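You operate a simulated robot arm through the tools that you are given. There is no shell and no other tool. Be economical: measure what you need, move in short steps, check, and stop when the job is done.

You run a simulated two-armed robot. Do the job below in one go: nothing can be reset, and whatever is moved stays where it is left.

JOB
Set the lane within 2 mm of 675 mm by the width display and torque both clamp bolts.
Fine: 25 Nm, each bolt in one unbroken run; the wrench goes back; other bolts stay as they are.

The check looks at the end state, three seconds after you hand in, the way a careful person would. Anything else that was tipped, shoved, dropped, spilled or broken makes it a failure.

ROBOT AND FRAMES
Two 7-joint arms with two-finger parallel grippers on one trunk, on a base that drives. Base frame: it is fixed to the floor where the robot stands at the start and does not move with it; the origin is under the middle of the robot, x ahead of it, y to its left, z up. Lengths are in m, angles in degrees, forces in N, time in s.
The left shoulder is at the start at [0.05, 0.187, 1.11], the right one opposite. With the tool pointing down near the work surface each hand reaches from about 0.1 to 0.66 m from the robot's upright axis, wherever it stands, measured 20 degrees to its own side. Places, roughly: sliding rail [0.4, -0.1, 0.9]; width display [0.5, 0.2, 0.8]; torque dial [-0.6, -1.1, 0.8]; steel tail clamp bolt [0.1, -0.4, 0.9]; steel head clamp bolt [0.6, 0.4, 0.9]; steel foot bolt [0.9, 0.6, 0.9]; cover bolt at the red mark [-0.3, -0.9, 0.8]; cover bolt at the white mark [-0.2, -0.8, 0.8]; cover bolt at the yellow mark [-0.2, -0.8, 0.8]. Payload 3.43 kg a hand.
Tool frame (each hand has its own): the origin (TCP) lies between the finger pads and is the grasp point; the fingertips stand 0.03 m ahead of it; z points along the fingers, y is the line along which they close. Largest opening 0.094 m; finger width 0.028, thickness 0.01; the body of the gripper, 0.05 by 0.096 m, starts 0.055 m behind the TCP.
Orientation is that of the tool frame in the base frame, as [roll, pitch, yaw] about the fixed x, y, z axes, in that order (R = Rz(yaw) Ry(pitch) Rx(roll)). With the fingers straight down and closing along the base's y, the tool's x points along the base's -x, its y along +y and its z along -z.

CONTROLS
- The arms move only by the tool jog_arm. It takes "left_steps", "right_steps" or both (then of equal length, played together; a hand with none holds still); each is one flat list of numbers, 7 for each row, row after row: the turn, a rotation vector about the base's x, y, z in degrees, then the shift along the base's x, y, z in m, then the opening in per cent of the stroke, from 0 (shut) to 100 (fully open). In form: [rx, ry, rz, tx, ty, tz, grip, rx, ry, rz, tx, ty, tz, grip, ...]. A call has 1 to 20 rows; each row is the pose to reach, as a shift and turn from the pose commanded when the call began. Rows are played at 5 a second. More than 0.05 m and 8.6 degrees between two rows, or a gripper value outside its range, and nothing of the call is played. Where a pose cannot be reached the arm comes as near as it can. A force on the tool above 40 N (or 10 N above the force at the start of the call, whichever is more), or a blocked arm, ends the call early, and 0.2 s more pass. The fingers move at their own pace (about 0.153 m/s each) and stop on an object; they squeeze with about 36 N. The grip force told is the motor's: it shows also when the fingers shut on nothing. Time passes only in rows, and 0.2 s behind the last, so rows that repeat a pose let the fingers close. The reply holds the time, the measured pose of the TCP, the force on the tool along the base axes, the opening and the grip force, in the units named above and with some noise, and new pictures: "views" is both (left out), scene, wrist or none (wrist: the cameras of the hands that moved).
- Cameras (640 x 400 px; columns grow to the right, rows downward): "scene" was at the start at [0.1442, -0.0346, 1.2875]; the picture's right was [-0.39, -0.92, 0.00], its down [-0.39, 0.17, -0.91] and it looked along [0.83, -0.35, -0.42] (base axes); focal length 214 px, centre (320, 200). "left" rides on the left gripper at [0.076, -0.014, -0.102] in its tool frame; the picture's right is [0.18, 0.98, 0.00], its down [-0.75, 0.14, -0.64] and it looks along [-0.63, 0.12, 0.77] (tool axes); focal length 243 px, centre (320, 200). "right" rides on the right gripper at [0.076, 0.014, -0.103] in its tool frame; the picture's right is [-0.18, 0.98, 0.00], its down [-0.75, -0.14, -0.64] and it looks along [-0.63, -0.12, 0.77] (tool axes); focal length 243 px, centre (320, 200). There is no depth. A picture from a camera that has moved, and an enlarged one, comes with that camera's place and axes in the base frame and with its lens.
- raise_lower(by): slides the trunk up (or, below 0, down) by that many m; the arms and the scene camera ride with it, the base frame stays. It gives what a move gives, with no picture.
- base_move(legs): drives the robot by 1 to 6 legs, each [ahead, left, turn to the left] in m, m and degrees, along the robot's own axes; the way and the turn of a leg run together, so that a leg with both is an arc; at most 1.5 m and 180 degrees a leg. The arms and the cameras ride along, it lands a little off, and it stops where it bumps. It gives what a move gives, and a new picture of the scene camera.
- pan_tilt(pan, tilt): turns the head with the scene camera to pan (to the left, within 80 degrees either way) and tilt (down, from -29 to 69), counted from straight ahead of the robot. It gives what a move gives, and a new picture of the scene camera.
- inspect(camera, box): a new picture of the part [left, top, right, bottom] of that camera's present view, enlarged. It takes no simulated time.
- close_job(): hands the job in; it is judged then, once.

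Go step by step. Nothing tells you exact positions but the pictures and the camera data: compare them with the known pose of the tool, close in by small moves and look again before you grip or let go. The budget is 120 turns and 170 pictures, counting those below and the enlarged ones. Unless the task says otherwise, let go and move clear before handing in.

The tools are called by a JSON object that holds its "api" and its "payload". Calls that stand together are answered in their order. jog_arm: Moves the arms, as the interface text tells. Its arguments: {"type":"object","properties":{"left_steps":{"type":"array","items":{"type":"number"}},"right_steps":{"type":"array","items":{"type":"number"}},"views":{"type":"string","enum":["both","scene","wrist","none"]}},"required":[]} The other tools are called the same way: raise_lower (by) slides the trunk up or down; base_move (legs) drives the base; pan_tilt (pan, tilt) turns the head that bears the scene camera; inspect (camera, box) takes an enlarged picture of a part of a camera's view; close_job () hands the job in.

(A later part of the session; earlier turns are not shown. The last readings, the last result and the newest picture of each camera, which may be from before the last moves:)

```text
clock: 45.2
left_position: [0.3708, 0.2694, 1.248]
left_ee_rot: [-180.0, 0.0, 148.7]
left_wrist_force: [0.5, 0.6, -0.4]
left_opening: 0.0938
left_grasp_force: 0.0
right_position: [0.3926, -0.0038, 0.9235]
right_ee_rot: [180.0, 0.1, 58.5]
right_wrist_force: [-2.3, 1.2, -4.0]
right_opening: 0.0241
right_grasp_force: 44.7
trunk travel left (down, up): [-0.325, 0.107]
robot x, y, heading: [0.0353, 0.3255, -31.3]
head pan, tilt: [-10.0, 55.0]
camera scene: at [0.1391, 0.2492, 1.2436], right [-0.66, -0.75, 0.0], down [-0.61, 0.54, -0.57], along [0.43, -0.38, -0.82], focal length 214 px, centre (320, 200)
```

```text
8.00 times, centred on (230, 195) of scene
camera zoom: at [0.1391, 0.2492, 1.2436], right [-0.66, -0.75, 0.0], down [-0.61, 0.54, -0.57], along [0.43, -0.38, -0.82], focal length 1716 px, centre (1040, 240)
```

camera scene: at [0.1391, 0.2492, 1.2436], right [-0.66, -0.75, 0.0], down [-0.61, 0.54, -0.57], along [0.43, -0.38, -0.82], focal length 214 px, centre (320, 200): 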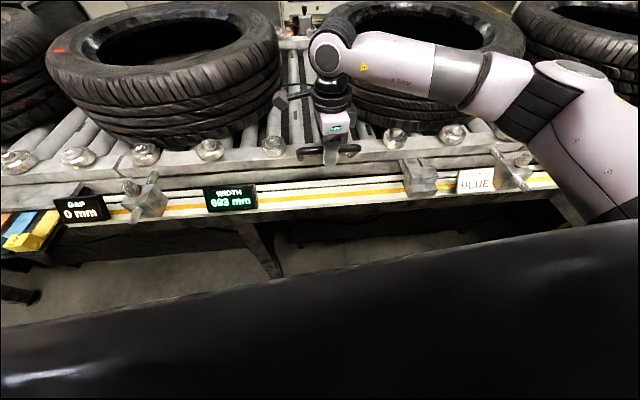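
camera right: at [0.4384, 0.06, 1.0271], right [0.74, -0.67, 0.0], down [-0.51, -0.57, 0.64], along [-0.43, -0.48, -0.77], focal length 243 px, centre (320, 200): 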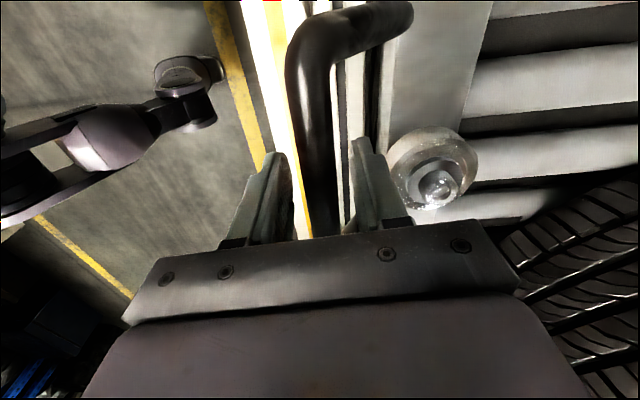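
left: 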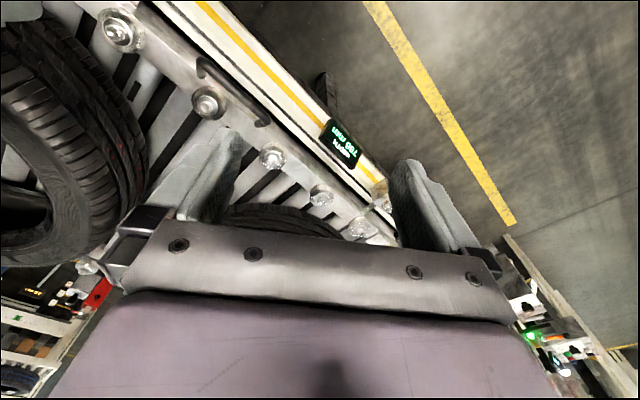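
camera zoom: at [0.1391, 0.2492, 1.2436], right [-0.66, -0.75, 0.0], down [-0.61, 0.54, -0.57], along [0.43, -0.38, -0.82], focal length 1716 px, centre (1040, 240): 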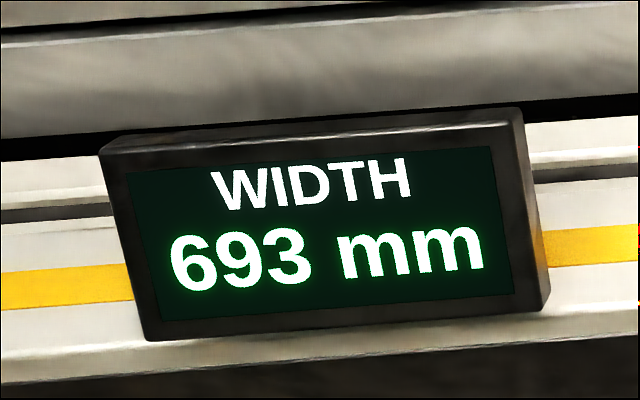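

The rail slides freely: 693 mm. 18 mm more forward.

{"api": "jog_arm", "payload": {"right_steps": [0, 0, 0, 0.004, -0.0025, 0, 0, 0, 0, 0, 0.008, -0.005, 0, 0, 0, 0, 0, 0.012, -0.0074, 0, 0, 0, 0, 0, 0.0153, -0.0094, 0, 0, 0, 0, 0, 0.0153, -0.0094, 0, 0, 0, 0, 0, 0.0153, -0.0094, 0, 0], "views": "scene"}}

{"api": "inspect", "payload": {"camera": "scene", "box": [190, 170, 270, 220]}}

```text
clock: 46.6
left_position: [0.37, 0.2691, 1.2487]
left_ee_rot: [180.0, 0.1, 148.6]
left_wrist_force: [-0.9, 0.6, 0.6]
left_opening: 0.0941
left_grasp_force: 0.1
right_position: [0.4082, -0.0148, 0.9256]
right_ee_rot: [-180.0, 0.1, 58.4]
right_wrist_force: [-6.3, -7.9, -2.3]
right_opening: 0.0242
right_grasp_force: 45.0
trunk travel left (down, up): [-0.325, 0.107]
robot x, y, heading: [0.0343, 0.3288, -31.5]
head pan, tilt: [-10.0, 55.0]
camera scene: at [0.1387, 0.2484, 1.2437], right [-0.66, -0.75, 0.0], down [-0.61, 0.54, -0.57], along [0.43, -0.38, -0.82], focal length 214 px, centre (320, 200)
```

scene: 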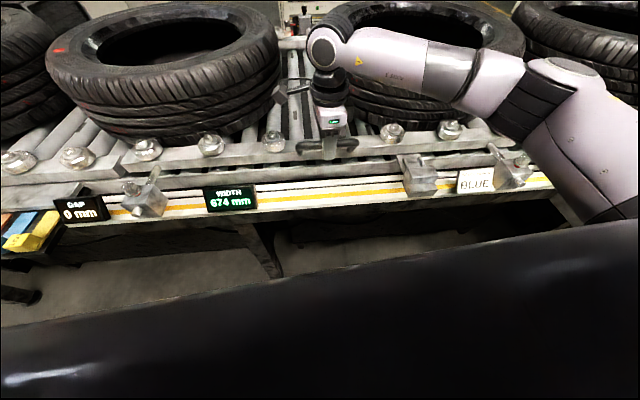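

```text
8.00 times, centred on (230, 195) of scene
camera zoom: at [0.1387, 0.2484, 1.2437], right [-0.66, -0.75, 0.0], down [-0.61, 0.54, -0.57], along [0.43, -0.38, -0.82], focal length 1716 px, centre (1040, 240)
```

zoom: 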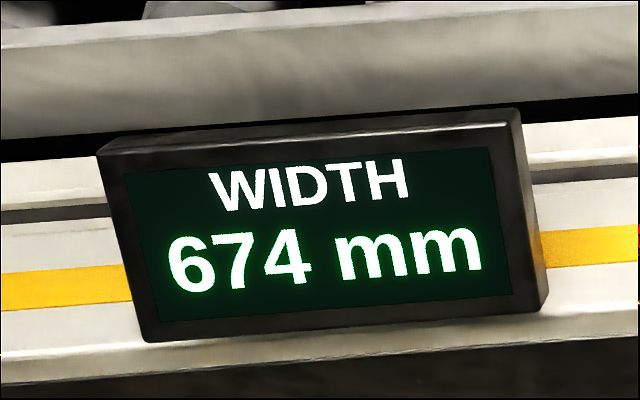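

674 mm; nudge 1 mm back, then release and check.

{"api": "jog_arm", "payload": {"right_steps": [0, 0, 0, -0.0009, 0.0006, 0, 0, 0, 0, 0, -0.0009, 0.0006, 0, 0, 0, 0, 0, -0.0009, 0.0006, 0, 0], "views": "none"}}

{"api": "inspect", "payload": {"camera": "scene", "box": [190, 170, 270, 220]}}

{"api": "jog_arm", "payload": {"right_steps": [0, 0, 0, 0, 0, 0, 40, 0, 0, 0, 0, 0, 0, 40, 0, 0, 0, 0, 0, 0, 40], "views": "wrist"}}

{"api": "inspect", "payload": {"camera": "scene", "box": [190, 170, 270, 220]}}

```text
clock: 47.4
left_position: [0.3715, 0.2688, 1.2481]
left_ee_rot: [-179.9, 0.0, 148.6]
left_wrist_force: [0.5, -0.3, -0.1]
left_opening: 0.0941
left_grasp_force: 0.0
right_position: [0.4082, -0.0127, 0.9235]
right_ee_rot: [-180.0, 0.1, 58.5]
right_wrist_force: [-5.9, -12.6, -0.2]
right_opening: 0.024
right_grasp_force: 45.4
trunk travel left (down, up): [-0.325, 0.107]
robot x, y, heading: [0.0345, 0.3236, -31.4]
head pan, tilt: [-10.0, 55.0]
```

```text
8.00 times, centred on (230, 195) of scene
camera zoom: at [0.1386, 0.2481, 1.2437], right [-0.66, -0.75, 0.0], down [-0.61, 0.54, -0.57], along [0.43, -0.38, -0.82], focal length 1716 px, centre (1040, 240)
```

zoom: 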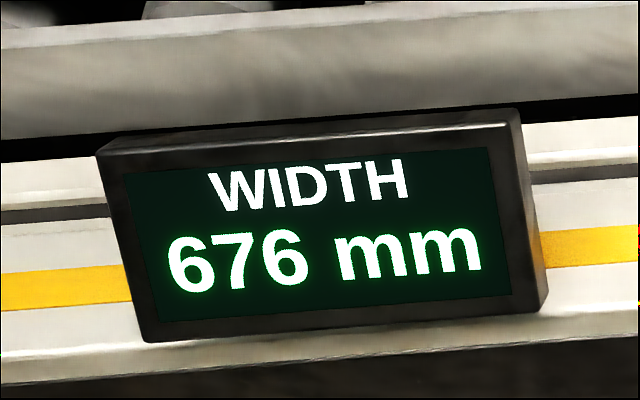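

```text
clock: 48.2
left_position: [0.3709, 0.2693, 1.2485]
left_ee_rot: [179.9, 0.0, 148.7]
left_wrist_force: [0.8, -0.7, 0.1]
left_opening: 0.0941
left_grasp_force: 0.1
right_position: [0.408, -0.0121, 0.9241]
right_ee_rot: [180.0, 0.0, 58.6]
right_wrist_force: [0.0, -0.7, -0.1]
right_opening: 0.0374
right_grasp_force: 0.0
trunk travel left (down, up): [-0.325, 0.107]
robot x, y, heading: [0.0325, 0.3276, -31.4]
head pan, tilt: [-10.0, 55.0]
camera right: at [0.4596, 0.0472, 1.0272], right [0.74, -0.67, 0.0], down [-0.51, -0.57, 0.64], along [-0.43, -0.48, -0.77], focal length 243 px, centre (320, 200)
```

right: 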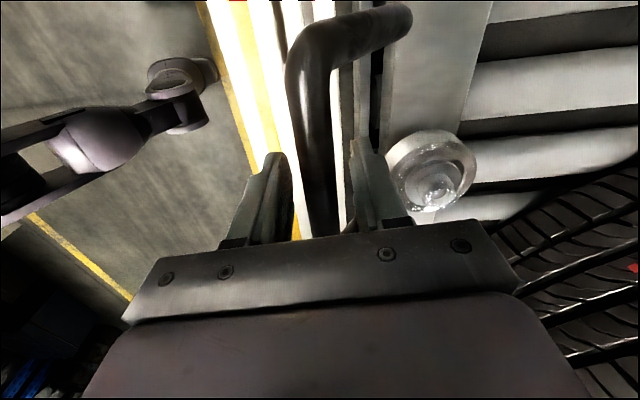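

```text
8.00 times, centred on (230, 195) of scene
camera zoom: at [0.1392, 0.2493, 1.2437], right [-0.66, -0.75, 0.0], down [-0.61, 0.54, -0.57], along [0.43, -0.38, -0.82], focal length 1716 px, centre (1040, 240)
```

zoom: 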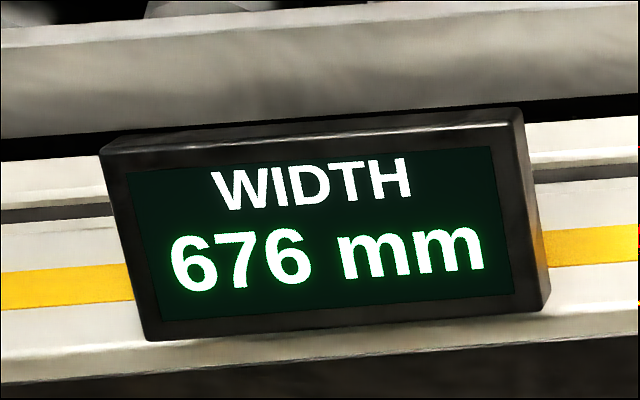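

676 mm is within tolerance, but I'll make one small 1 mm correction for margin.

{"api": "jog_arm", "payload": {"right_steps": [0, 0, 0, 0, 0, 0, 0, 0, 0, 0, 0, 0, 0, 0, 0, 0, 0, 0.0009, -0.0006, 0, 0, 0, 0, 0, 0.0009, -0.0006, 0, 0, 0, 0, 0, 0.0009, -0.0006, 0, 0], "views": "none"}}

{"api": "inspect", "payload": {"camera": "scene", "box": [190, 170, 270, 220]}}

```text
clock: 49.4
left_position: [0.3711, 0.2699, 1.2475]
left_ee_rot: [-179.8, 0.0, 148.5]
left_wrist_force: [0.0, -0.3, 0.0]
left_opening: 0.0942
left_grasp_force: 0.0
right_position: [0.4092, -0.012, 0.9235]
right_ee_rot: [-179.9, 0.1, 58.4]
right_wrist_force: [-0.5, 2.8, -2.1]
right_opening: 0.0239
right_grasp_force: 45.1
trunk travel left (down, up): [-0.325, 0.107]
robot x, y, heading: [0.0347, 0.3247, -31.5]
head pan, tilt: [-10.0, 55.0]
```

```text
8.00 times, centred on (230, 195) of scene
camera zoom: at [0.1391, 0.2496, 1.2437], right [-0.66, -0.75, 0.0], down [-0.61, 0.54, -0.57], along [0.43, -0.38, -0.82], focal length 1716 px, centre (1040, 240)
```

zoom: 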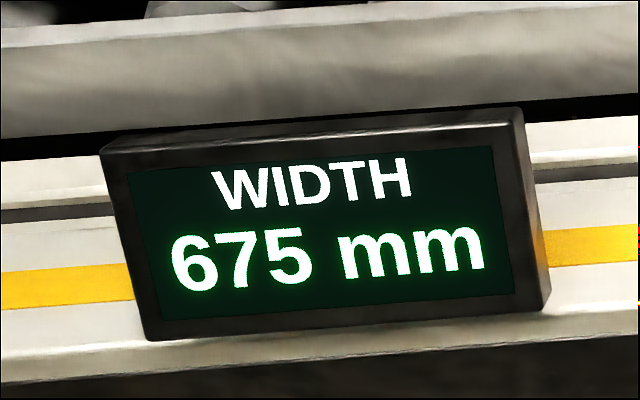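

675 mm. Release, rise clear and confirm.

{"api": "jog_arm", "payload": {"right_steps": [0, 0, 0, 0, 0, 0, 40, 0, 0, 0, 0, 0, 0, 40, 0, 0, 0, 0, 0, 0.03, 40, 0, 0, 0, 0, 0, 0.07, 40, 0, 0, 0, 0, 0, 0.11, 40, 0, 0, 0, 0, 0, 0.15, 40, 0, 0, 0, 0, 0, 0.19, 40, 0, 0, 0, 0, 0, 0.23, 40, 0, 0, 0, 0, 0, 0.27, 40], "views": "scene"}}

{"api": "inspect", "payload": {"camera": "scene", "box": [110, 160, 270, 240]}}

{"api": "inspect", "payload": {"camera": "scene", "box": [380, 130, 560, 220]}}

```text
clock: 51.4
left_position: [0.3707, 0.2702, 1.2469]
left_ee_rot: [-179.9, -0.1, 148.6]
left_wrist_force: [0.6, 0.2, -0.7]
left_opening: 0.0939
left_grasp_force: 0.1
right_position: [0.4086, -0.0115, 1.1938]
right_ee_rot: [180.0, 0.1, 58.6]
right_wrist_force: [0.1, -0.4, 0.4]
right_opening: 0.0376
right_grasp_force: 0.1
trunk travel left (down, up): [-0.325, 0.107]
robot x, y, heading: [0.0353, 0.3268, -31.3]
head pan, tilt: [-10.0, 55.0]
camera scene: at [0.1389, 0.2499, 1.2437], right [-0.66, -0.75, 0.0], down [-0.61, 0.54, -0.57], along [0.43, -0.38, -0.82], focal length 214 px, centre (320, 200)
```

scene: 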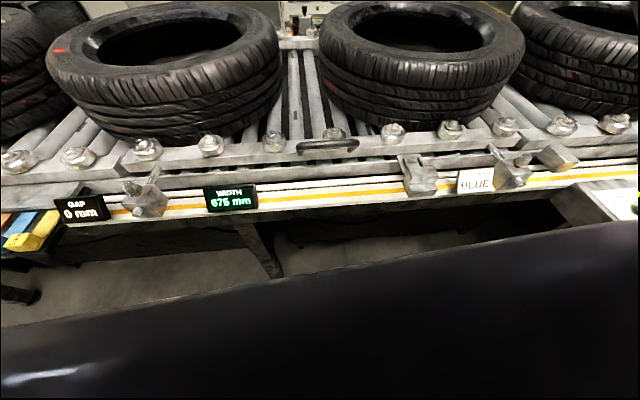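

```text
4.00 times, centred on (190, 200) of scene
camera zoom: at [0.1389, 0.2499, 1.2437], right [-0.66, -0.75, 0.0], down [-0.61, 0.54, -0.57], along [0.43, -0.38, -0.82], focal length 858 px, centre (840, 200)
```

zoom: 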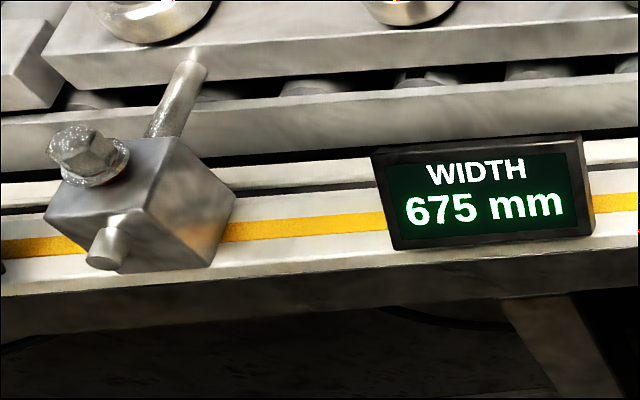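

```text
3.56 times, centred on (470, 175) of scene
camera zoom: at [0.1389, 0.2499, 1.2437], right [-0.66, -0.75, 0.0], down [-0.61, 0.54, -0.57], along [0.43, -0.38, -0.82], focal length 763 px, centre (-213, 289)
```

zoom: 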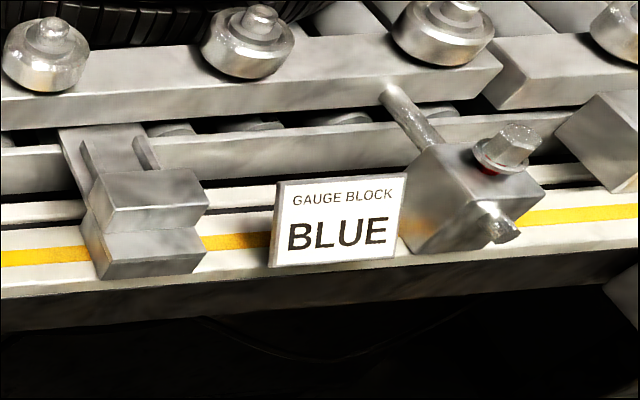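

Both clamp bolts show a red ring (loose) and the width holds at 675. Now rotate the hand back, retract, and drive to the tool bench.

{"api": "jog_arm", "payload": {"right_steps": [0, 0, 8.2, -0.02, 0.012, 0.01, 60, 0, 0, 16.4, -0.04, 0.024, 0.02, 60, 0, 0, 24.6, -0.06, 0.036, 0.03, 60, 0, 0, 32.8, -0.08, 0.048, 0.04, 60, 0, 0, 41, -0.1, 0.06, 0.05, 60, 0, 0, 49.2, -0.1, 0.06, 0.05, 60, 0, 0, 57.4, -0.1, 0.06, 0.05, 60, 0, 0, 65.6, -0.1, 0.06, 0.05, 60, 0, 0, 73.8, -0.1, 0.06, 0.05, 60, 0, 0, 82, -0.1, 0.06, 0.05, 60, 0, 0, 90, -0.1, 0.06, 0.05, 60], "views": "none"}}

{"api": "base_move", "payload": {"legs": [[-0.355, 0, 0], [0, -1.35, 0]]}}

{"api": "pan_tilt", "payload": {"pan": -15, "tilt": 50}}

{"api": "inspect", "payload": {"camera": "right", "box": [0, 0, 640, 400]}}

```text
clock: 53.8
left_position: [0.3705, 0.2685, 1.2479]
left_ee_rot: [-180.0, 0.0, 148.6]
left_wrist_force: [-0.9, 0.4, -0.3]
left_opening: 0.0938
left_grasp_force: 0.0
right_position: [0.3072, 0.0472, 1.2436]
right_ee_rot: [180.0, 0.0, 148.7]
right_wrist_force: [0.1, -0.3, -0.1]
right_opening: 0.0566
right_grasp_force: 0.0
trunk travel left (down, up): [-0.325, 0.107]
robot x, y, heading: [0.0353, 0.3221, -31.4]
head pan, tilt: [-10.0, 55.0]
```

```text
clock: 62.4
left_position: [-0.6342, -0.7037, 1.2495]
left_ee_rot: [179.9, -0.1, 149.0]
left_wrist_force: [0.6, -0.1, -0.4]
left_opening: 0.0941
left_grasp_force: 0.1
right_position: [-0.6942, -0.9258, 1.2436]
right_ee_rot: [180.0, 0.0, 149.0]
right_wrist_force: [-1.0, 0.2, 0.9]
right_opening: 0.0563
right_grasp_force: 0.1
trunk travel left (down, up): [-0.325, 0.107]
robot x, y, heading: [-0.9711, -0.6468, -31.0]
head pan, tilt: [-10.0, 55.0]
camera scene: at [-0.865, -0.7255, 1.2437], right [-0.66, -0.75, 0.0], down [-0.62, 0.54, -0.57], along [0.43, -0.38, -0.82], focal length 214 px, centre (320, 200)
```

scene: 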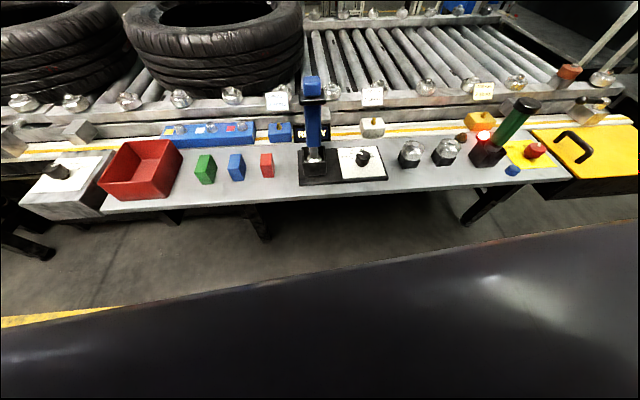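

```text
clock: 63.1
left_position: [-0.6336, -0.7034, 1.2484]
left_ee_rot: [-179.9, 0.1, 149.1]
left_wrist_force: [-1.0, 0.7, -0.8]
left_opening: 0.0941
left_grasp_force: 0.0
right_position: [-0.6931, -0.9255, 1.2432]
right_ee_rot: [-180.0, 0.0, 149.0]
right_wrist_force: [-0.1, 0.2, 0.5]
right_opening: 0.0563
right_grasp_force: 0.1
trunk travel left (down, up): [-0.325, 0.107]
robot x, y, heading: [-0.9723, -0.6494, -30.7]
head pan, tilt: [-15.0, 50.0]
camera scene: at [-0.8658, -0.7334, 1.2502], right [-0.72, -0.69, 0.0], down [-0.53, 0.55, -0.64], along [0.45, -0.46, -0.77], focal length 214 px, centre (320, 200)
```

scene: 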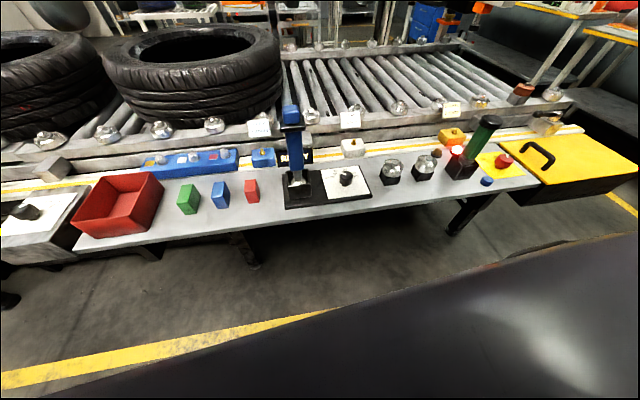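

```text
1.00 times, centred on (320, 200) of right
camera zoom: at [-0.7525, -0.8734, 1.347], right [0.66, 0.75, 0.0], down [0.57, -0.51, 0.64], along [0.48, -0.43, -0.77], focal length 243 px, centre (320, 200)
```

zoom: 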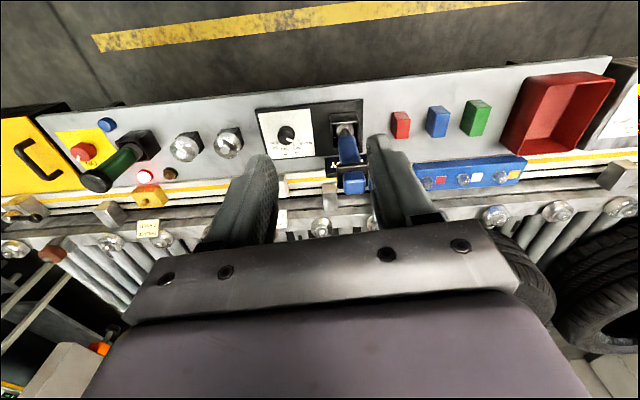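

{"api": "inspect", "payload": {"camera": "right", "box": [250, 95, 370, 195]}}

{"api": "inspect", "payload": {"camera": "scene", "box": [260, 90, 390, 220]}}

```text
4.00 times, centred on (310, 145) of right
camera zoom: at [-0.7525, -0.8734, 1.347], right [0.66, 0.75, 0.0], down [0.57, -0.51, 0.64], along [0.48, -0.43, -0.77], focal length 970 px, centre (360, 420)
```

zoom: 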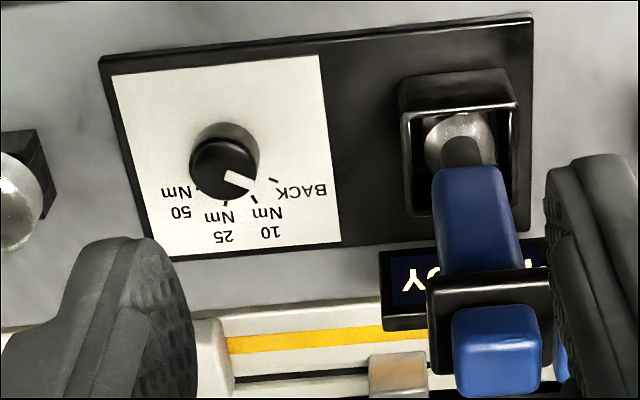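

```text
3.08 times, centred on (325, 155) of scene
camera zoom: at [-0.8658, -0.7334, 1.2502], right [-0.72, -0.69, 0.0], down [-0.53, 0.55, -0.64], along [0.45, -0.46, -0.77], focal length 660 px, centre (305, 338)
```

zoom: 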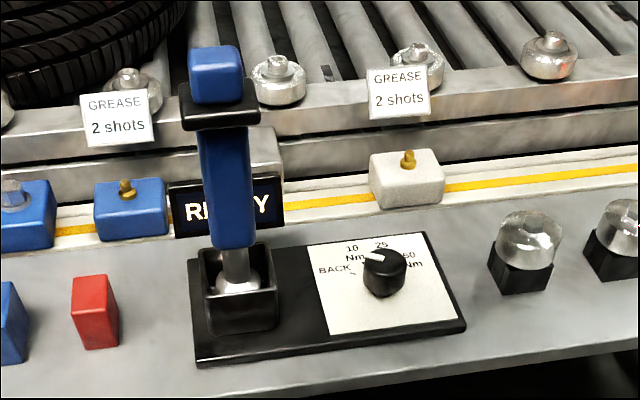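

The knob points at BACK (~+50°); 25 Nm tick is at about -15° from forward. Knob centre about (-0.630, -1.087). I'll move over it and partway down.

{"api": "jog_arm", "payload": {"right_steps": [0, 0, 0, 0.016, -0.04, 0, 65, 0, 0, 0, 0.032, -0.08, 0, 65, 0, 0, 0, 0.048, -0.12, 0, 65, 0, 0, 0, 0.063, -0.1615, -0.01, 65, 0, 0, 0, 0.063, -0.1615, -0.05, 65, 0, 0, 0, 0.063, -0.1615, -0.1, 65, 0, 0, 0, 0.063, -0.1615, -0.15, 65, 0, 0, 0, 0.063, -0.1615, -0.2, 65, 0, 0, 0, 0.063, -0.1615, -0.25, 65, 0, 0, 0, 0.063, -0.1615, -0.29, 65, 0, 0, 0, 0.063, -0.1615, -0.29, 65]}}

{"api": "inspect", "payload": {"camera": "scene", "box": [260, 90, 440, 220]}}

```text
clock: 65.5
left_position: [-0.6324, -0.7028, 1.2477]
left_ee_rot: [-179.9, 0.0, 149.0]
left_wrist_force: [-0.1, 0.0, -0.9]
left_opening: 0.094
left_grasp_force: 0.1
right_position: [-0.6299, -1.087, 0.9554]
right_ee_rot: [-180.0, 0.1, 149.0]
right_wrist_force: [-0.2, 1.0, -0.5]
right_opening: 0.0611
right_grasp_force: 0.0
trunk travel left (down, up): [-0.325, 0.107]
robot x, y, heading: [-0.9725, -0.6522, -30.9]
head pan, tilt: [-15.0, 50.0]
camera scene: at [-0.8659, -0.7334, 1.2502], right [-0.72, -0.69, 0.0], down [-0.53, 0.55, -0.64], along [0.45, -0.46, -0.77], focal length 214 px, centre (320, 200)
camera right: at [-0.6895, -1.0342, 1.058], right [0.66, 0.75, 0.0], down [0.57, -0.51, 0.64], along [0.48, -0.43, -0.77], focal length 243 px, centre (320, 200)
```

scene: 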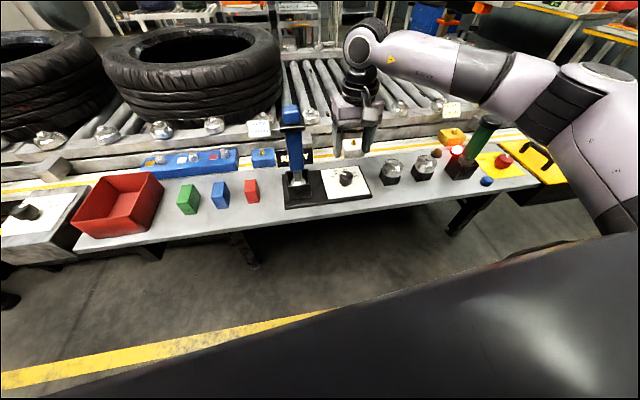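
right: 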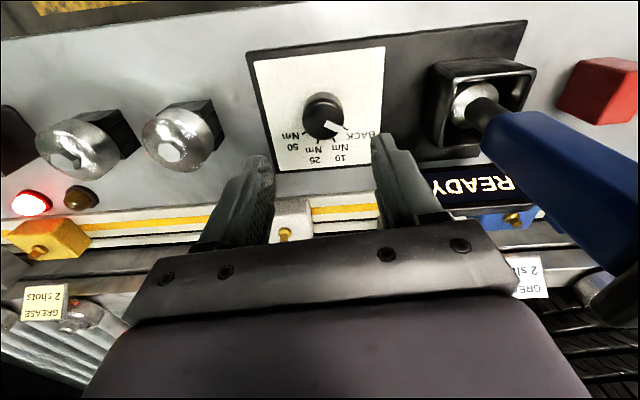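

```text
3.08 times, centred on (350, 155) of scene
camera zoom: at [-0.8659, -0.7334, 1.2502], right [-0.72, -0.69, 0.0], down [-0.53, 0.55, -0.64], along [0.45, -0.46, -0.77], focal length 660 px, centre (228, 338)
```

zoom: 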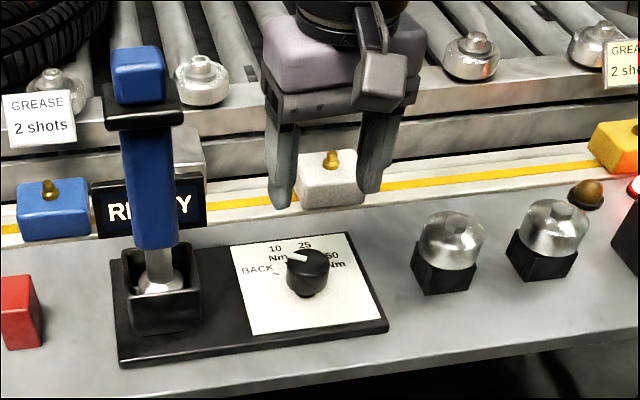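

Alignment matches. Descend to TCP z ≈ 0.868 and look.

{"api": "jog_arm", "payload": {"right_steps": [0, 0, 0, 0, 0, -0.03, 65, 0, 0, 0, 0, 0, -0.06, 65, 0, 0, 0, 0, 0, -0.086, 65, 0, 0, 0, 0, 0, -0.086, 65], "views": "wrist"}}

{"api": "inspect", "payload": {"camera": "scene", "box": [290, 120, 410, 210]}}

```text
clock: 66.5
left_position: [-0.6345, -0.702, 1.2479]
left_ee_rot: [-179.8, 0.0, 149.1]
left_wrist_force: [0.6, -0.3, -0.1]
left_opening: 0.0939
left_grasp_force: 0.0
right_position: [-0.63, -1.0877, 0.8674]
right_ee_rot: [-179.9, -0.1, 148.9]
right_wrist_force: [-1.0, -0.8, -0.7]
right_opening: 0.0609
right_grasp_force: 0.2
trunk travel left (down, up): [-0.325, 0.107]
robot x, y, heading: [-0.9681, -0.6455, -31.2]
head pan, tilt: [-15.0, 50.0]
camera right: at [-0.6894, -1.0348, 0.9708], right [0.66, 0.75, 0.0], down [0.57, -0.51, 0.64], along [0.48, -0.43, -0.77], focal length 243 px, centre (320, 200)
```

right: 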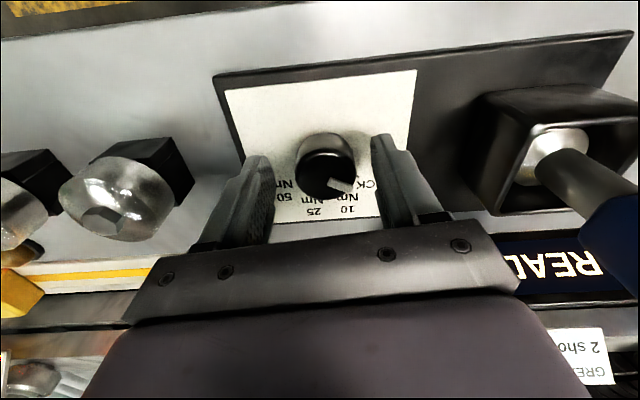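

```text
4.44 times, centred on (350, 165) of scene
camera zoom: at [-0.8659, -0.7334, 1.2502], right [-0.72, -0.69, 0.0], down [-0.53, 0.55, -0.64], along [0.45, -0.46, -0.77], focal length 953 px, centre (187, 356)
```

zoom: 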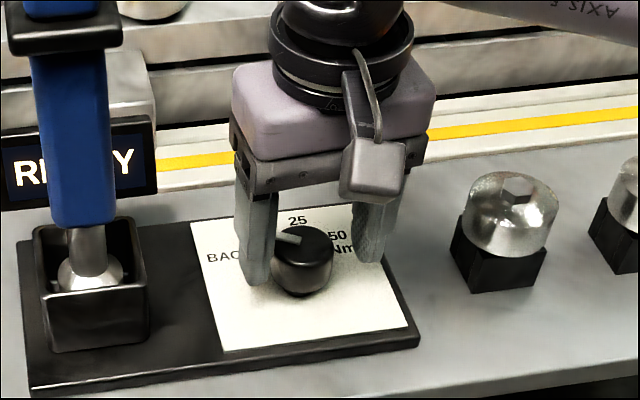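

Fingers straddle the knob with 4 mm lateral offset. Shift slightly, close, and turn clockwise about 62°.

{"api": "jog_arm", "payload": {"right_steps": [0, 0, 0, 0.0026, 0.003, 0, 65, 0, 0, 0, 0.0026, 0.003, 0, 20, 0, 0, 0, 0.0026, 0.003, 0, 20, 0, 0, 0, 0.0026, 0.003, 0, 20, 0, 0, 0, 0.0026, 0.003, 0, 20], "views": "wrist"}}

{"api": "jog_arm", "payload": {"right_steps": [0, 0, -8, 0, 0, 0, 20, 0, 0, -16, 0, 0, 0, 20, 0, 0, -24, 0, 0, 0, 20, 0, 0, -32, 0, 0, 0, 20, 0, 0, -40, 0, 0, 0, 20, 0, 0, -48, 0, 0, 0, 20, 0, 0, -56, 0, 0, 0, 20, 0, 0, -62, 0, 0, 0, 20, 0, 0, -62, 0, 0, 0, 20], "views": "wrist"}}

{"api": "inspect", "payload": {"camera": "scene", "box": [290, 120, 410, 210]}}

```text
clock: 67.7
left_position: [-0.6334, -0.7043, 1.2485]
left_ee_rot: [-179.9, 0.1, 149.0]
left_wrist_force: [0.1, -0.4, 0.1]
left_opening: 0.0939
left_grasp_force: 0.0
right_position: [-0.6299, -1.0852, 0.8674]
right_ee_rot: [-180.0, 0.0, 149.0]
right_wrist_force: [-4.1, -8.3, 2.2]
right_opening: 0.037
right_grasp_force: 44.9
trunk travel left (down, up): [-0.325, 0.107]
robot x, y, heading: [-0.9707, -0.6477, -30.9]
head pan, tilt: [-15.0, 50.0]
camera right: at [-0.6875, -1.033, 0.9709], right [0.67, 0.75, 0.0], down [0.57, -0.51, 0.64], along [0.48, -0.43, -0.77], focal length 243 px, centre (320, 200)
```

right: 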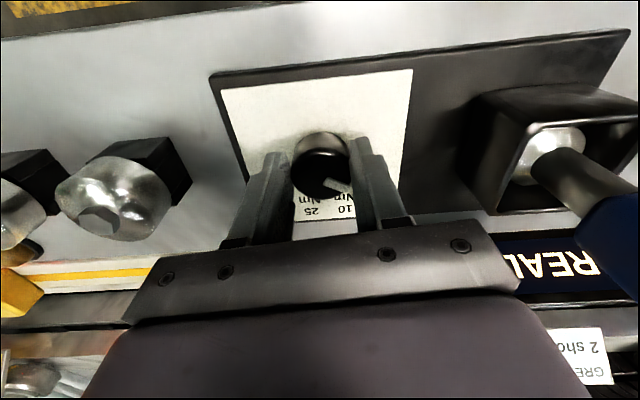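

```text
clock: 69.7
left_position: [-0.6294, -0.7027, 1.2463]
left_ee_rot: [-180.0, -0.1, 148.9]
left_wrist_force: [-0.5, 0.5, -1.1]
left_opening: 0.0941
left_grasp_force: 0.0
right_position: [-0.6235, -1.0828, 0.8678]
right_ee_rot: [179.6, -0.1, 87.1]
right_wrist_force: [27.4, 3.0, -4.5]
right_opening: 0.037
right_grasp_force: 45.0
trunk travel left (down, up): [-0.325, 0.107]
robot x, y, heading: [-0.9666, -0.6554, -30.8]
head pan, tilt: [-15.0, 50.0]
camera right: at [-0.607, -1.0068, 0.9711], right [0.97, -0.23, 0.01], down [-0.18, -0.75, 0.64], along [-0.15, -0.62, -0.77], focal length 243 px, centre (320, 200)
```

right: 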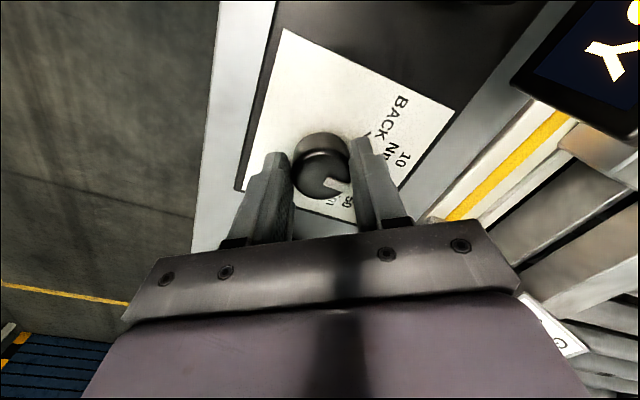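

```text
4.44 times, centred on (350, 165) of scene
camera zoom: at [-0.8629, -0.7331, 1.2499], right [-0.72, -0.69, 0.0], down [-0.53, 0.55, -0.64], along [0.44, -0.46, -0.77], focal length 953 px, centre (187, 356)
```

zoom: 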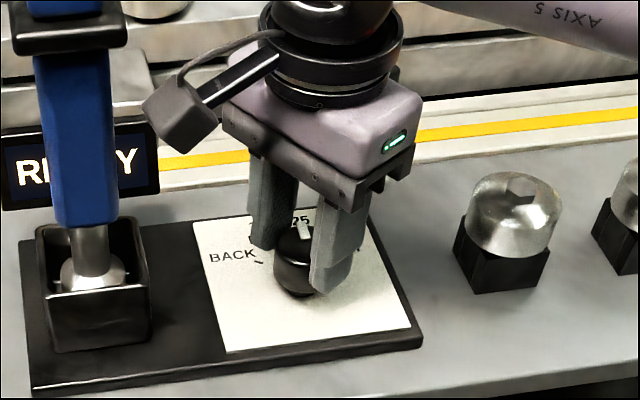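

The knob turned and points near 25. Release, rise and read it.

{"api": "jog_arm", "payload": {"right_steps": [0, 0, 0, 0, 0, 0, 65, 0, 0, 0, 0, 0, 0, 65, 0, 0, 0, 0, 0, 0.04, 65, 0, 0, 0, 0, 0, 0.08, 65, 0, 0, 0, 0, 0, 0.12, 65, 0, 0, 0, 0, 0, 0.12, 65], "views": "none"}}

{"api": "inspect", "payload": {"camera": "scene", "box": [310, 140, 400, 210]}}

{"api": "inspect", "payload": {"camera": "right", "box": [220, 40, 420, 165]}}

```text
clock: 71.1
left_position: [-0.6326, -0.7028, 1.2472]
left_ee_rot: [-180.0, 0.0, 149.0]
left_wrist_force: [0.1, 0.2, -0.3]
left_opening: 0.094
left_grasp_force: 0.0
right_position: [-0.6275, -1.0852, 0.9891]
right_ee_rot: [-180.0, 0.0, 87.0]
right_wrist_force: [0.1, -0.5, 0.2]
right_opening: 0.061
right_grasp_force: 0.1
trunk travel left (down, up): [-0.325, 0.107]
robot x, y, heading: [-0.9725, -0.6497, -31.1]
head pan, tilt: [-15.0, 50.0]
```

```text
5.71 times, centred on (355, 175) of scene
camera zoom: at [-0.8658, -0.7336, 1.2502], right [-0.72, -0.69, 0.0], down [-0.53, 0.55, -0.64], along [0.45, -0.46, -0.77], focal length 1226 px, centre (120, 343)
```

zoom: 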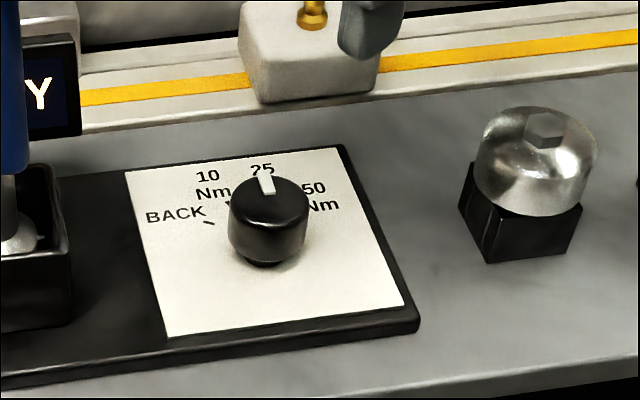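

```text
3.20 times, centred on (320, 102) of right
camera zoom: at [-0.6098, -1.0082, 1.0918], right [0.97, -0.24, 0.0], down [-0.18, -0.74, 0.64], along [-0.15, -0.62, -0.77], focal length 776 px, centre (320, 512)
```

zoom: 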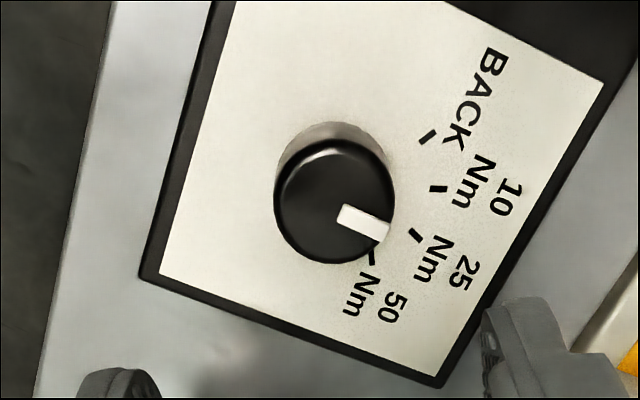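

The pointer is about halfway between 10 and 25 (ticks are ~40° apart), so about 18° more clockwise is needed. Regrip, slightly better centred.

{"api": "jog_arm", "payload": {"right_steps": [0, 0, 0, 0.0055, -0.002, -0.03, 65, 0, 0, 0, 0.0055, -0.002, -0.07, 65, 0, 0, 0, 0.0055, -0.002, -0.11, 65, 0, 0, 0, 0.0055, -0.002, -0.121, 65, 0, 0, 0, 0.0055, -0.002, -0.121, 20, 0, 0, 0, 0.0055, -0.002, -0.121, 20, 0, 0, 0, 0.0055, -0.002, -0.121, 20, 0, 0, -6, 0.0055, -0.002, -0.121, 20, 0, 0, -12, 0.0055, -0.002, -0.121, 20, 0, 0, -18, 0.0055, -0.002, -0.121, 20, 0, 0, -18, 0.0055, -0.002, -0.121, 20, 0, 0, -18, 0.0055, -0.002, -0.121, 65, 0, 0, -18, 0.0055, -0.002, -0.121, 65, 0, 0, -18, 0.0055, -0.002, -0.08, 65, 0, 0, -18, 0.0055, -0.002, -0.04, 65, 0, 0, -18, 0.0055, -0.002, 0, 65, 0, 0, -18, 0.0055, -0.002, 0, 65], "views": "none"}}

{"api": "inspect", "payload": {"camera": "scene", "box": [310, 140, 400, 210]}}

{"api": "inspect", "payload": {"camera": "right", "box": [220, 40, 420, 165]}}

```text
clock: 74.7
left_position: [-0.6339, -0.7037, 1.2482]
left_ee_rot: [179.9, -0.1, 149.0]
left_wrist_force: [-0.3, 0.2, 0.5]
left_opening: 0.0939
left_grasp_force: 0.0
right_position: [-0.6228, -1.0869, 0.9898]
right_ee_rot: [-180.0, 0.0, 69.0]
right_wrist_force: [1.3, -0.3, 0.0]
right_opening: 0.061
right_grasp_force: 0.1
trunk travel left (down, up): [-0.325, 0.107]
robot x, y, heading: [-0.9676, -0.6473, -31.0]
head pan, tilt: [-15.0, 50.0]
```

```text
5.71 times, centred on (355, 175) of scene
camera zoom: at [-0.8658, -0.7336, 1.2502], right [-0.72, -0.69, 0.0], down [-0.53, 0.55, -0.64], along [0.45, -0.46, -0.77], focal length 1226 px, centre (120, 343)
```

zoom: 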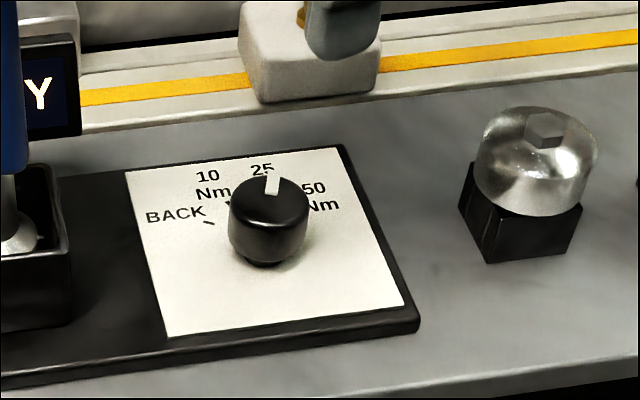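

```text
3.20 times, centred on (320, 102) of right
camera zoom: at [-0.583, -1.0198, 1.0921], right [0.85, -0.52, 0.0], down [-0.4, -0.65, 0.64], along [-0.34, -0.55, -0.77], focal length 776 px, centre (320, 512)
```

zoom: 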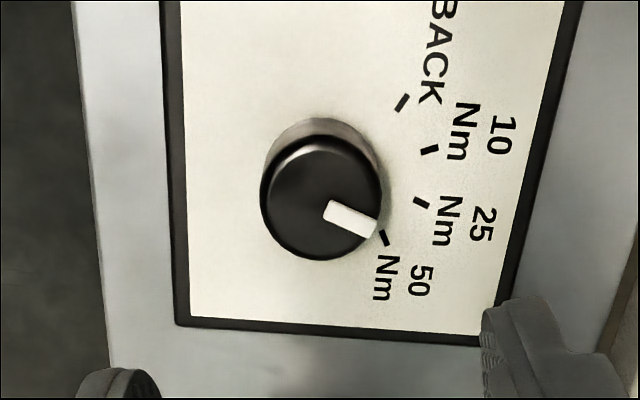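

The knob now points at 25 Nm (pointer -57°, tick -56°). Next the driver: axis about (-0.560, -0.970), top z ≈ 1.046, a blue square cap above a black flange. I'll rise, turn the hand to yaw ~144° and hover over the cap.

{"api": "jog_arm", "payload": {"right_steps": [0, 0, 0, 0, 0, 0.045, 65, 0, 0, 0, 0, 0, 0.09, 65, 0, 0, 0, 0, 0, 0.135, 65, 0, 0, 0, 0, 0, 0.18, 65, 0, 0, 8.3, 0.01, 0.015, 0.2, 65, 0, 0, 16.6, 0.02, 0.03, 0.2, 65, 0, 0, 25, 0.03, 0.045, 0.2, 65, 0, 0, 33.3, 0.04, 0.06, 0.2, 65, 0, 0, 41.6, 0.05, 0.08, 0.2, 65, 0, 0, 50, 0.06, 0.1, 0.2, 65, 0, 0, 58.3, 0.063, 0.117, 0.2, 65, 0, 0, 66.6, 0.063, 0.117, 0.2, 65, 0, 0, 75, 0.063, 0.117, 0.2, 65, 0, 0, 75, 0.063, 0.117, 0.2, 65]}}

```text
clock: 77.7
left_position: [-0.6329, -0.7023, 1.2478]
left_ee_rot: [179.9, 0.0, 149.0]
left_wrist_force: [0.4, 0.3, -0.1]
left_opening: 0.0941
left_grasp_force: 0.2
right_position: [-0.5601, -0.9698, 1.1874]
right_ee_rot: [-180.0, 0.0, 144.1]
right_wrist_force: [-0.3, 0.2, 0.0]
right_opening: 0.0611
right_grasp_force: 0.1
trunk travel left (down, up): [-0.325, 0.107]
robot x, y, heading: [-0.9717, -0.6504, -31.1]
head pan, tilt: [-15.0, 50.0]
camera scene: at [-0.8659, -0.7335, 1.2502], right [-0.72, -0.69, 0.0], down [-0.53, 0.55, -0.64], along [0.45, -0.46, -0.77], focal length 214 px, centre (320, 200)
camera right: at [-0.6138, -0.9117, 1.291], right [0.73, 0.69, 0.0], down [0.53, -0.56, 0.64], along [0.44, -0.47, -0.77], focal length 243 px, centre (320, 200)
```

scene: 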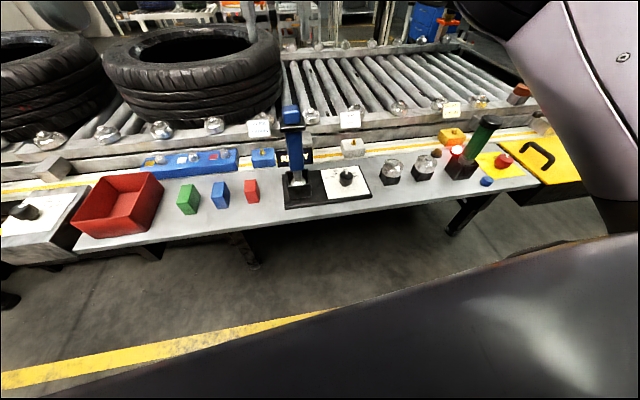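
right: 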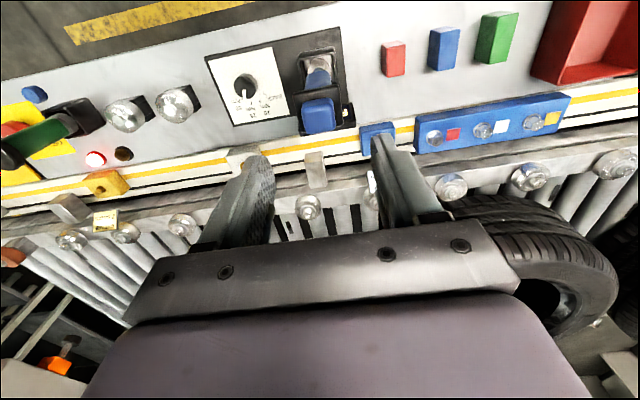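

{"api": "inspect", "payload": {"camera": "right", "box": [270, 40, 370, 150]}}

{"api": "inspect", "payload": {"camera": "scene", "box": [250, 90, 350, 220]}}

```text
3.64 times, centred on (320, 95) of right
camera zoom: at [-0.6138, -0.9117, 1.291], right [0.73, 0.69, 0.0], down [0.53, -0.56, 0.64], along [0.44, -0.47, -0.77], focal length 882 px, centre (320, 582)
```

zoom: 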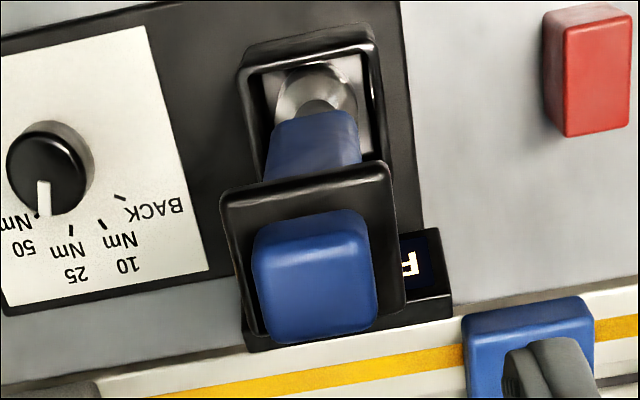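

```text
3.08 times, centred on (300, 155) of scene
camera zoom: at [-0.8659, -0.7335, 1.2502], right [-0.72, -0.69, 0.0], down [-0.53, 0.55, -0.64], along [0.45, -0.46, -0.77], focal length 660 px, centre (382, 338)
```

zoom: 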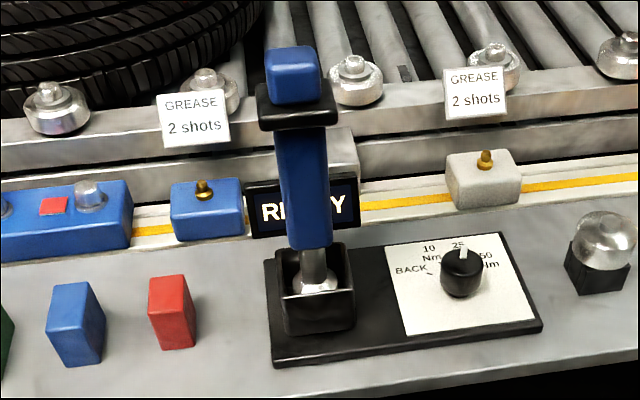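

{"api": "jog_arm", "payload": {"right_steps": [0, 0, 0, 0.006, -0.006, -0.02, 70, 0, 0, 0, 0.006, -0.006, -0.045, 70, 0, 0, 0, 0.006, -0.006, -0.065, 70, 0, 0, 0, 0.006, -0.006, -0.065, 70], "views": "wrist"}}

{"api": "inspect", "payload": {"camera": "scene", "box": [240, 50, 370, 150]}}

```text
clock: 78.7
left_position: [-0.6331, -0.7039, 1.2476]
left_ee_rot: [-179.9, 0.0, 149.0]
left_wrist_force: [0.2, -0.8, 0.3]
left_opening: 0.094
left_grasp_force: 0.0
right_position: [-0.555, -0.9744, 1.1228]
right_ee_rot: [-179.9, 0.1, 144.0]
right_wrist_force: [-0.2, -0.5, 0.2]
right_opening: 0.0658
right_grasp_force: 0.0
trunk travel left (down, up): [-0.325, 0.107]
robot x, y, heading: [-0.9683, -0.6515, -31.0]
head pan, tilt: [-15.0, 50.0]
camera right: at [-0.6083, -0.9171, 1.226], right [0.73, 0.69, 0.0], down [0.53, -0.56, 0.64], along [0.44, -0.47, -0.77], focal length 243 px, centre (320, 200)
```

right: 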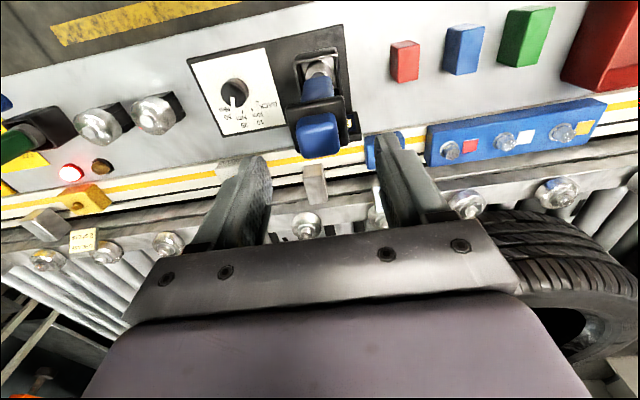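

```text
4.00 times, centred on (305, 100) of scene
camera zoom: at [-0.8659, -0.7334, 1.2502], right [-0.72, -0.69, 0.0], down [-0.53, 0.55, -0.64], along [0.45, -0.46, -0.77], focal length 858 px, centre (380, 600)
```

zoom: 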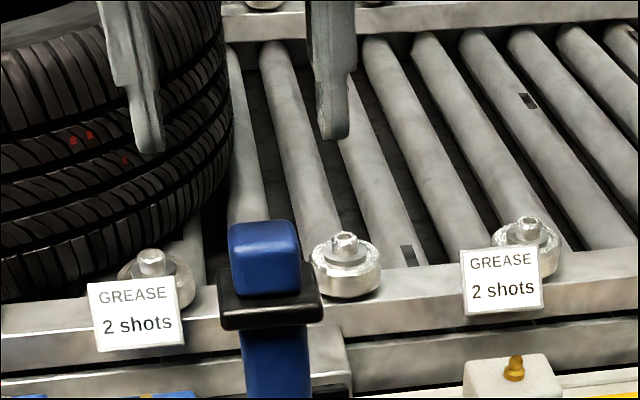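

The hand is centred over the cap (top z ≈ 1.052, flange ≈ 1.02). Descend so the fingertips are just above the flange.

{"api": "jog_arm", "payload": {"right_steps": [0, 0, 0, -0.001, 0, -0.03, 70, 0, 0, 0, -0.001, 0, -0.055, 70, 0, 0, 0, -0.001, 0, -0.067, 70, 0, 0, 0, -0.001, 0, -0.067, 70], "views": "wrist"}}

{"api": "inspect", "payload": {"camera": "scene", "box": [240, 50, 370, 150]}}

```text
clock: 79.7
left_position: [-0.6339, -0.7037, 1.2479]
left_ee_rot: [-179.9, 0.0, 149.0]
left_wrist_force: [-0.2, -0.6, -0.4]
left_opening: 0.0942
left_grasp_force: 0.1
right_position: [-0.5546, -0.9745, 1.0563]
right_ee_rot: [-179.9, 0.0, 144.0]
right_wrist_force: [0.3, 0.5, 0.1]
right_opening: 0.0659
right_grasp_force: 0.0
trunk travel left (down, up): [-0.325, 0.107]
robot x, y, heading: [-0.9756, -0.651, -30.9]
head pan, tilt: [-15.0, 50.0]
camera right: at [-0.6087, -0.9178, 1.1584], right [0.73, 0.69, 0.0], down [0.53, -0.56, 0.64], along [0.44, -0.47, -0.77], focal length 243 px, centre (320, 200)
```

right: 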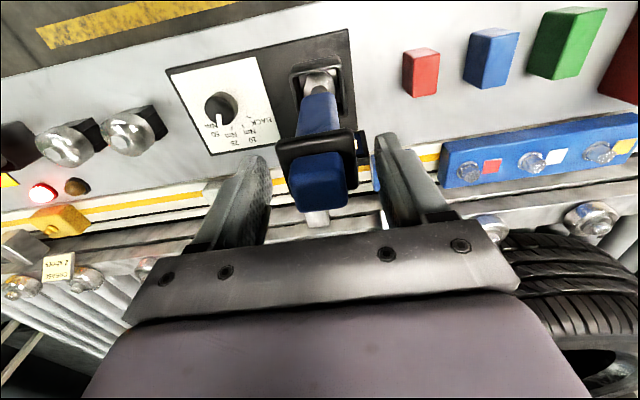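

```text
4.00 times, centred on (305, 100) of scene
camera zoom: at [-0.8659, -0.7334, 1.2502], right [-0.72, -0.69, 0.0], down [-0.53, 0.55, -0.64], along [0.45, -0.46, -0.77], focal length 858 px, centre (380, 600)
```

zoom: 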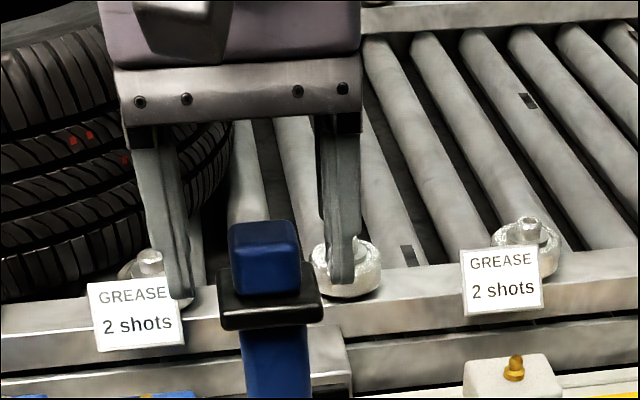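

Aligned; close on the cap.

{"api": "jog_arm", "payload": {"right_steps": [0, 0, 0, 0, 0, 0, 10, 0, 0, 0, 0, 0, 0, 10, 0, 0, 0, 0, 0, 0, 10, 0, 0, 0, 0, 0, 0, 10], "views": "wrist"}}

{"api": "inspect", "payload": {"camera": "scene", "box": [240, 50, 370, 220]}}

```text
clock: 80.7
left_position: [-0.6342, -0.7024, 1.2474]
left_ee_rot: [180.0, 0.0, 149.0]
left_wrist_force: [-0.2, -0.1, 0.4]
left_opening: 0.0942
left_grasp_force: 0.0
right_position: [-0.5554, -0.976, 1.0556]
right_ee_rot: [180.0, 0.0, 144.0]
right_wrist_force: [-1.6, -1.4, 0.2]
right_opening: 0.0339
right_grasp_force: 36.3
trunk travel left (down, up): [-0.325, 0.107]
robot x, y, heading: [-0.9743, -0.6487, -31.1]
head pan, tilt: [-15.0, 50.0]
camera right: at [-0.6088, -0.9182, 1.1585], right [0.73, 0.69, 0.0], down [0.53, -0.56, 0.64], along [0.44, -0.47, -0.77], focal length 243 px, centre (320, 200)
```

right: 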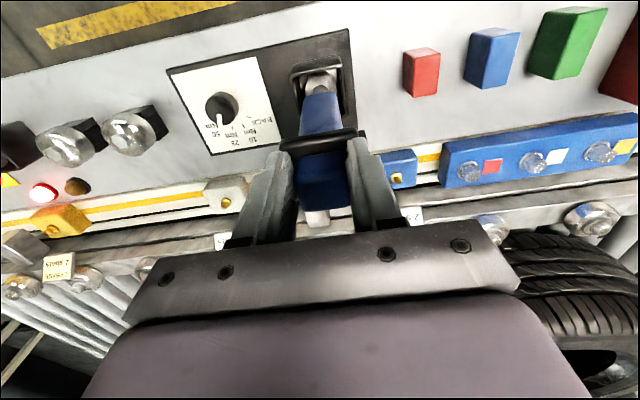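

```text
2.35 times, centred on (305, 135) of scene
camera zoom: at [-0.866, -0.7337, 1.2502], right [-0.72, -0.69, 0.0], down [-0.53, 0.55, -0.64], along [0.45, -0.46, -0.77], focal length 505 px, centre (355, 353)
```

zoom: 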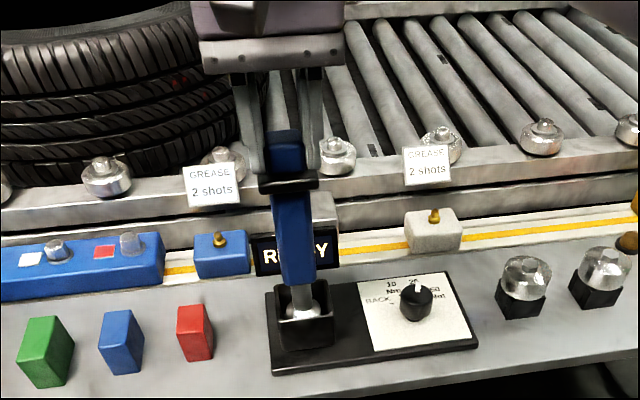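

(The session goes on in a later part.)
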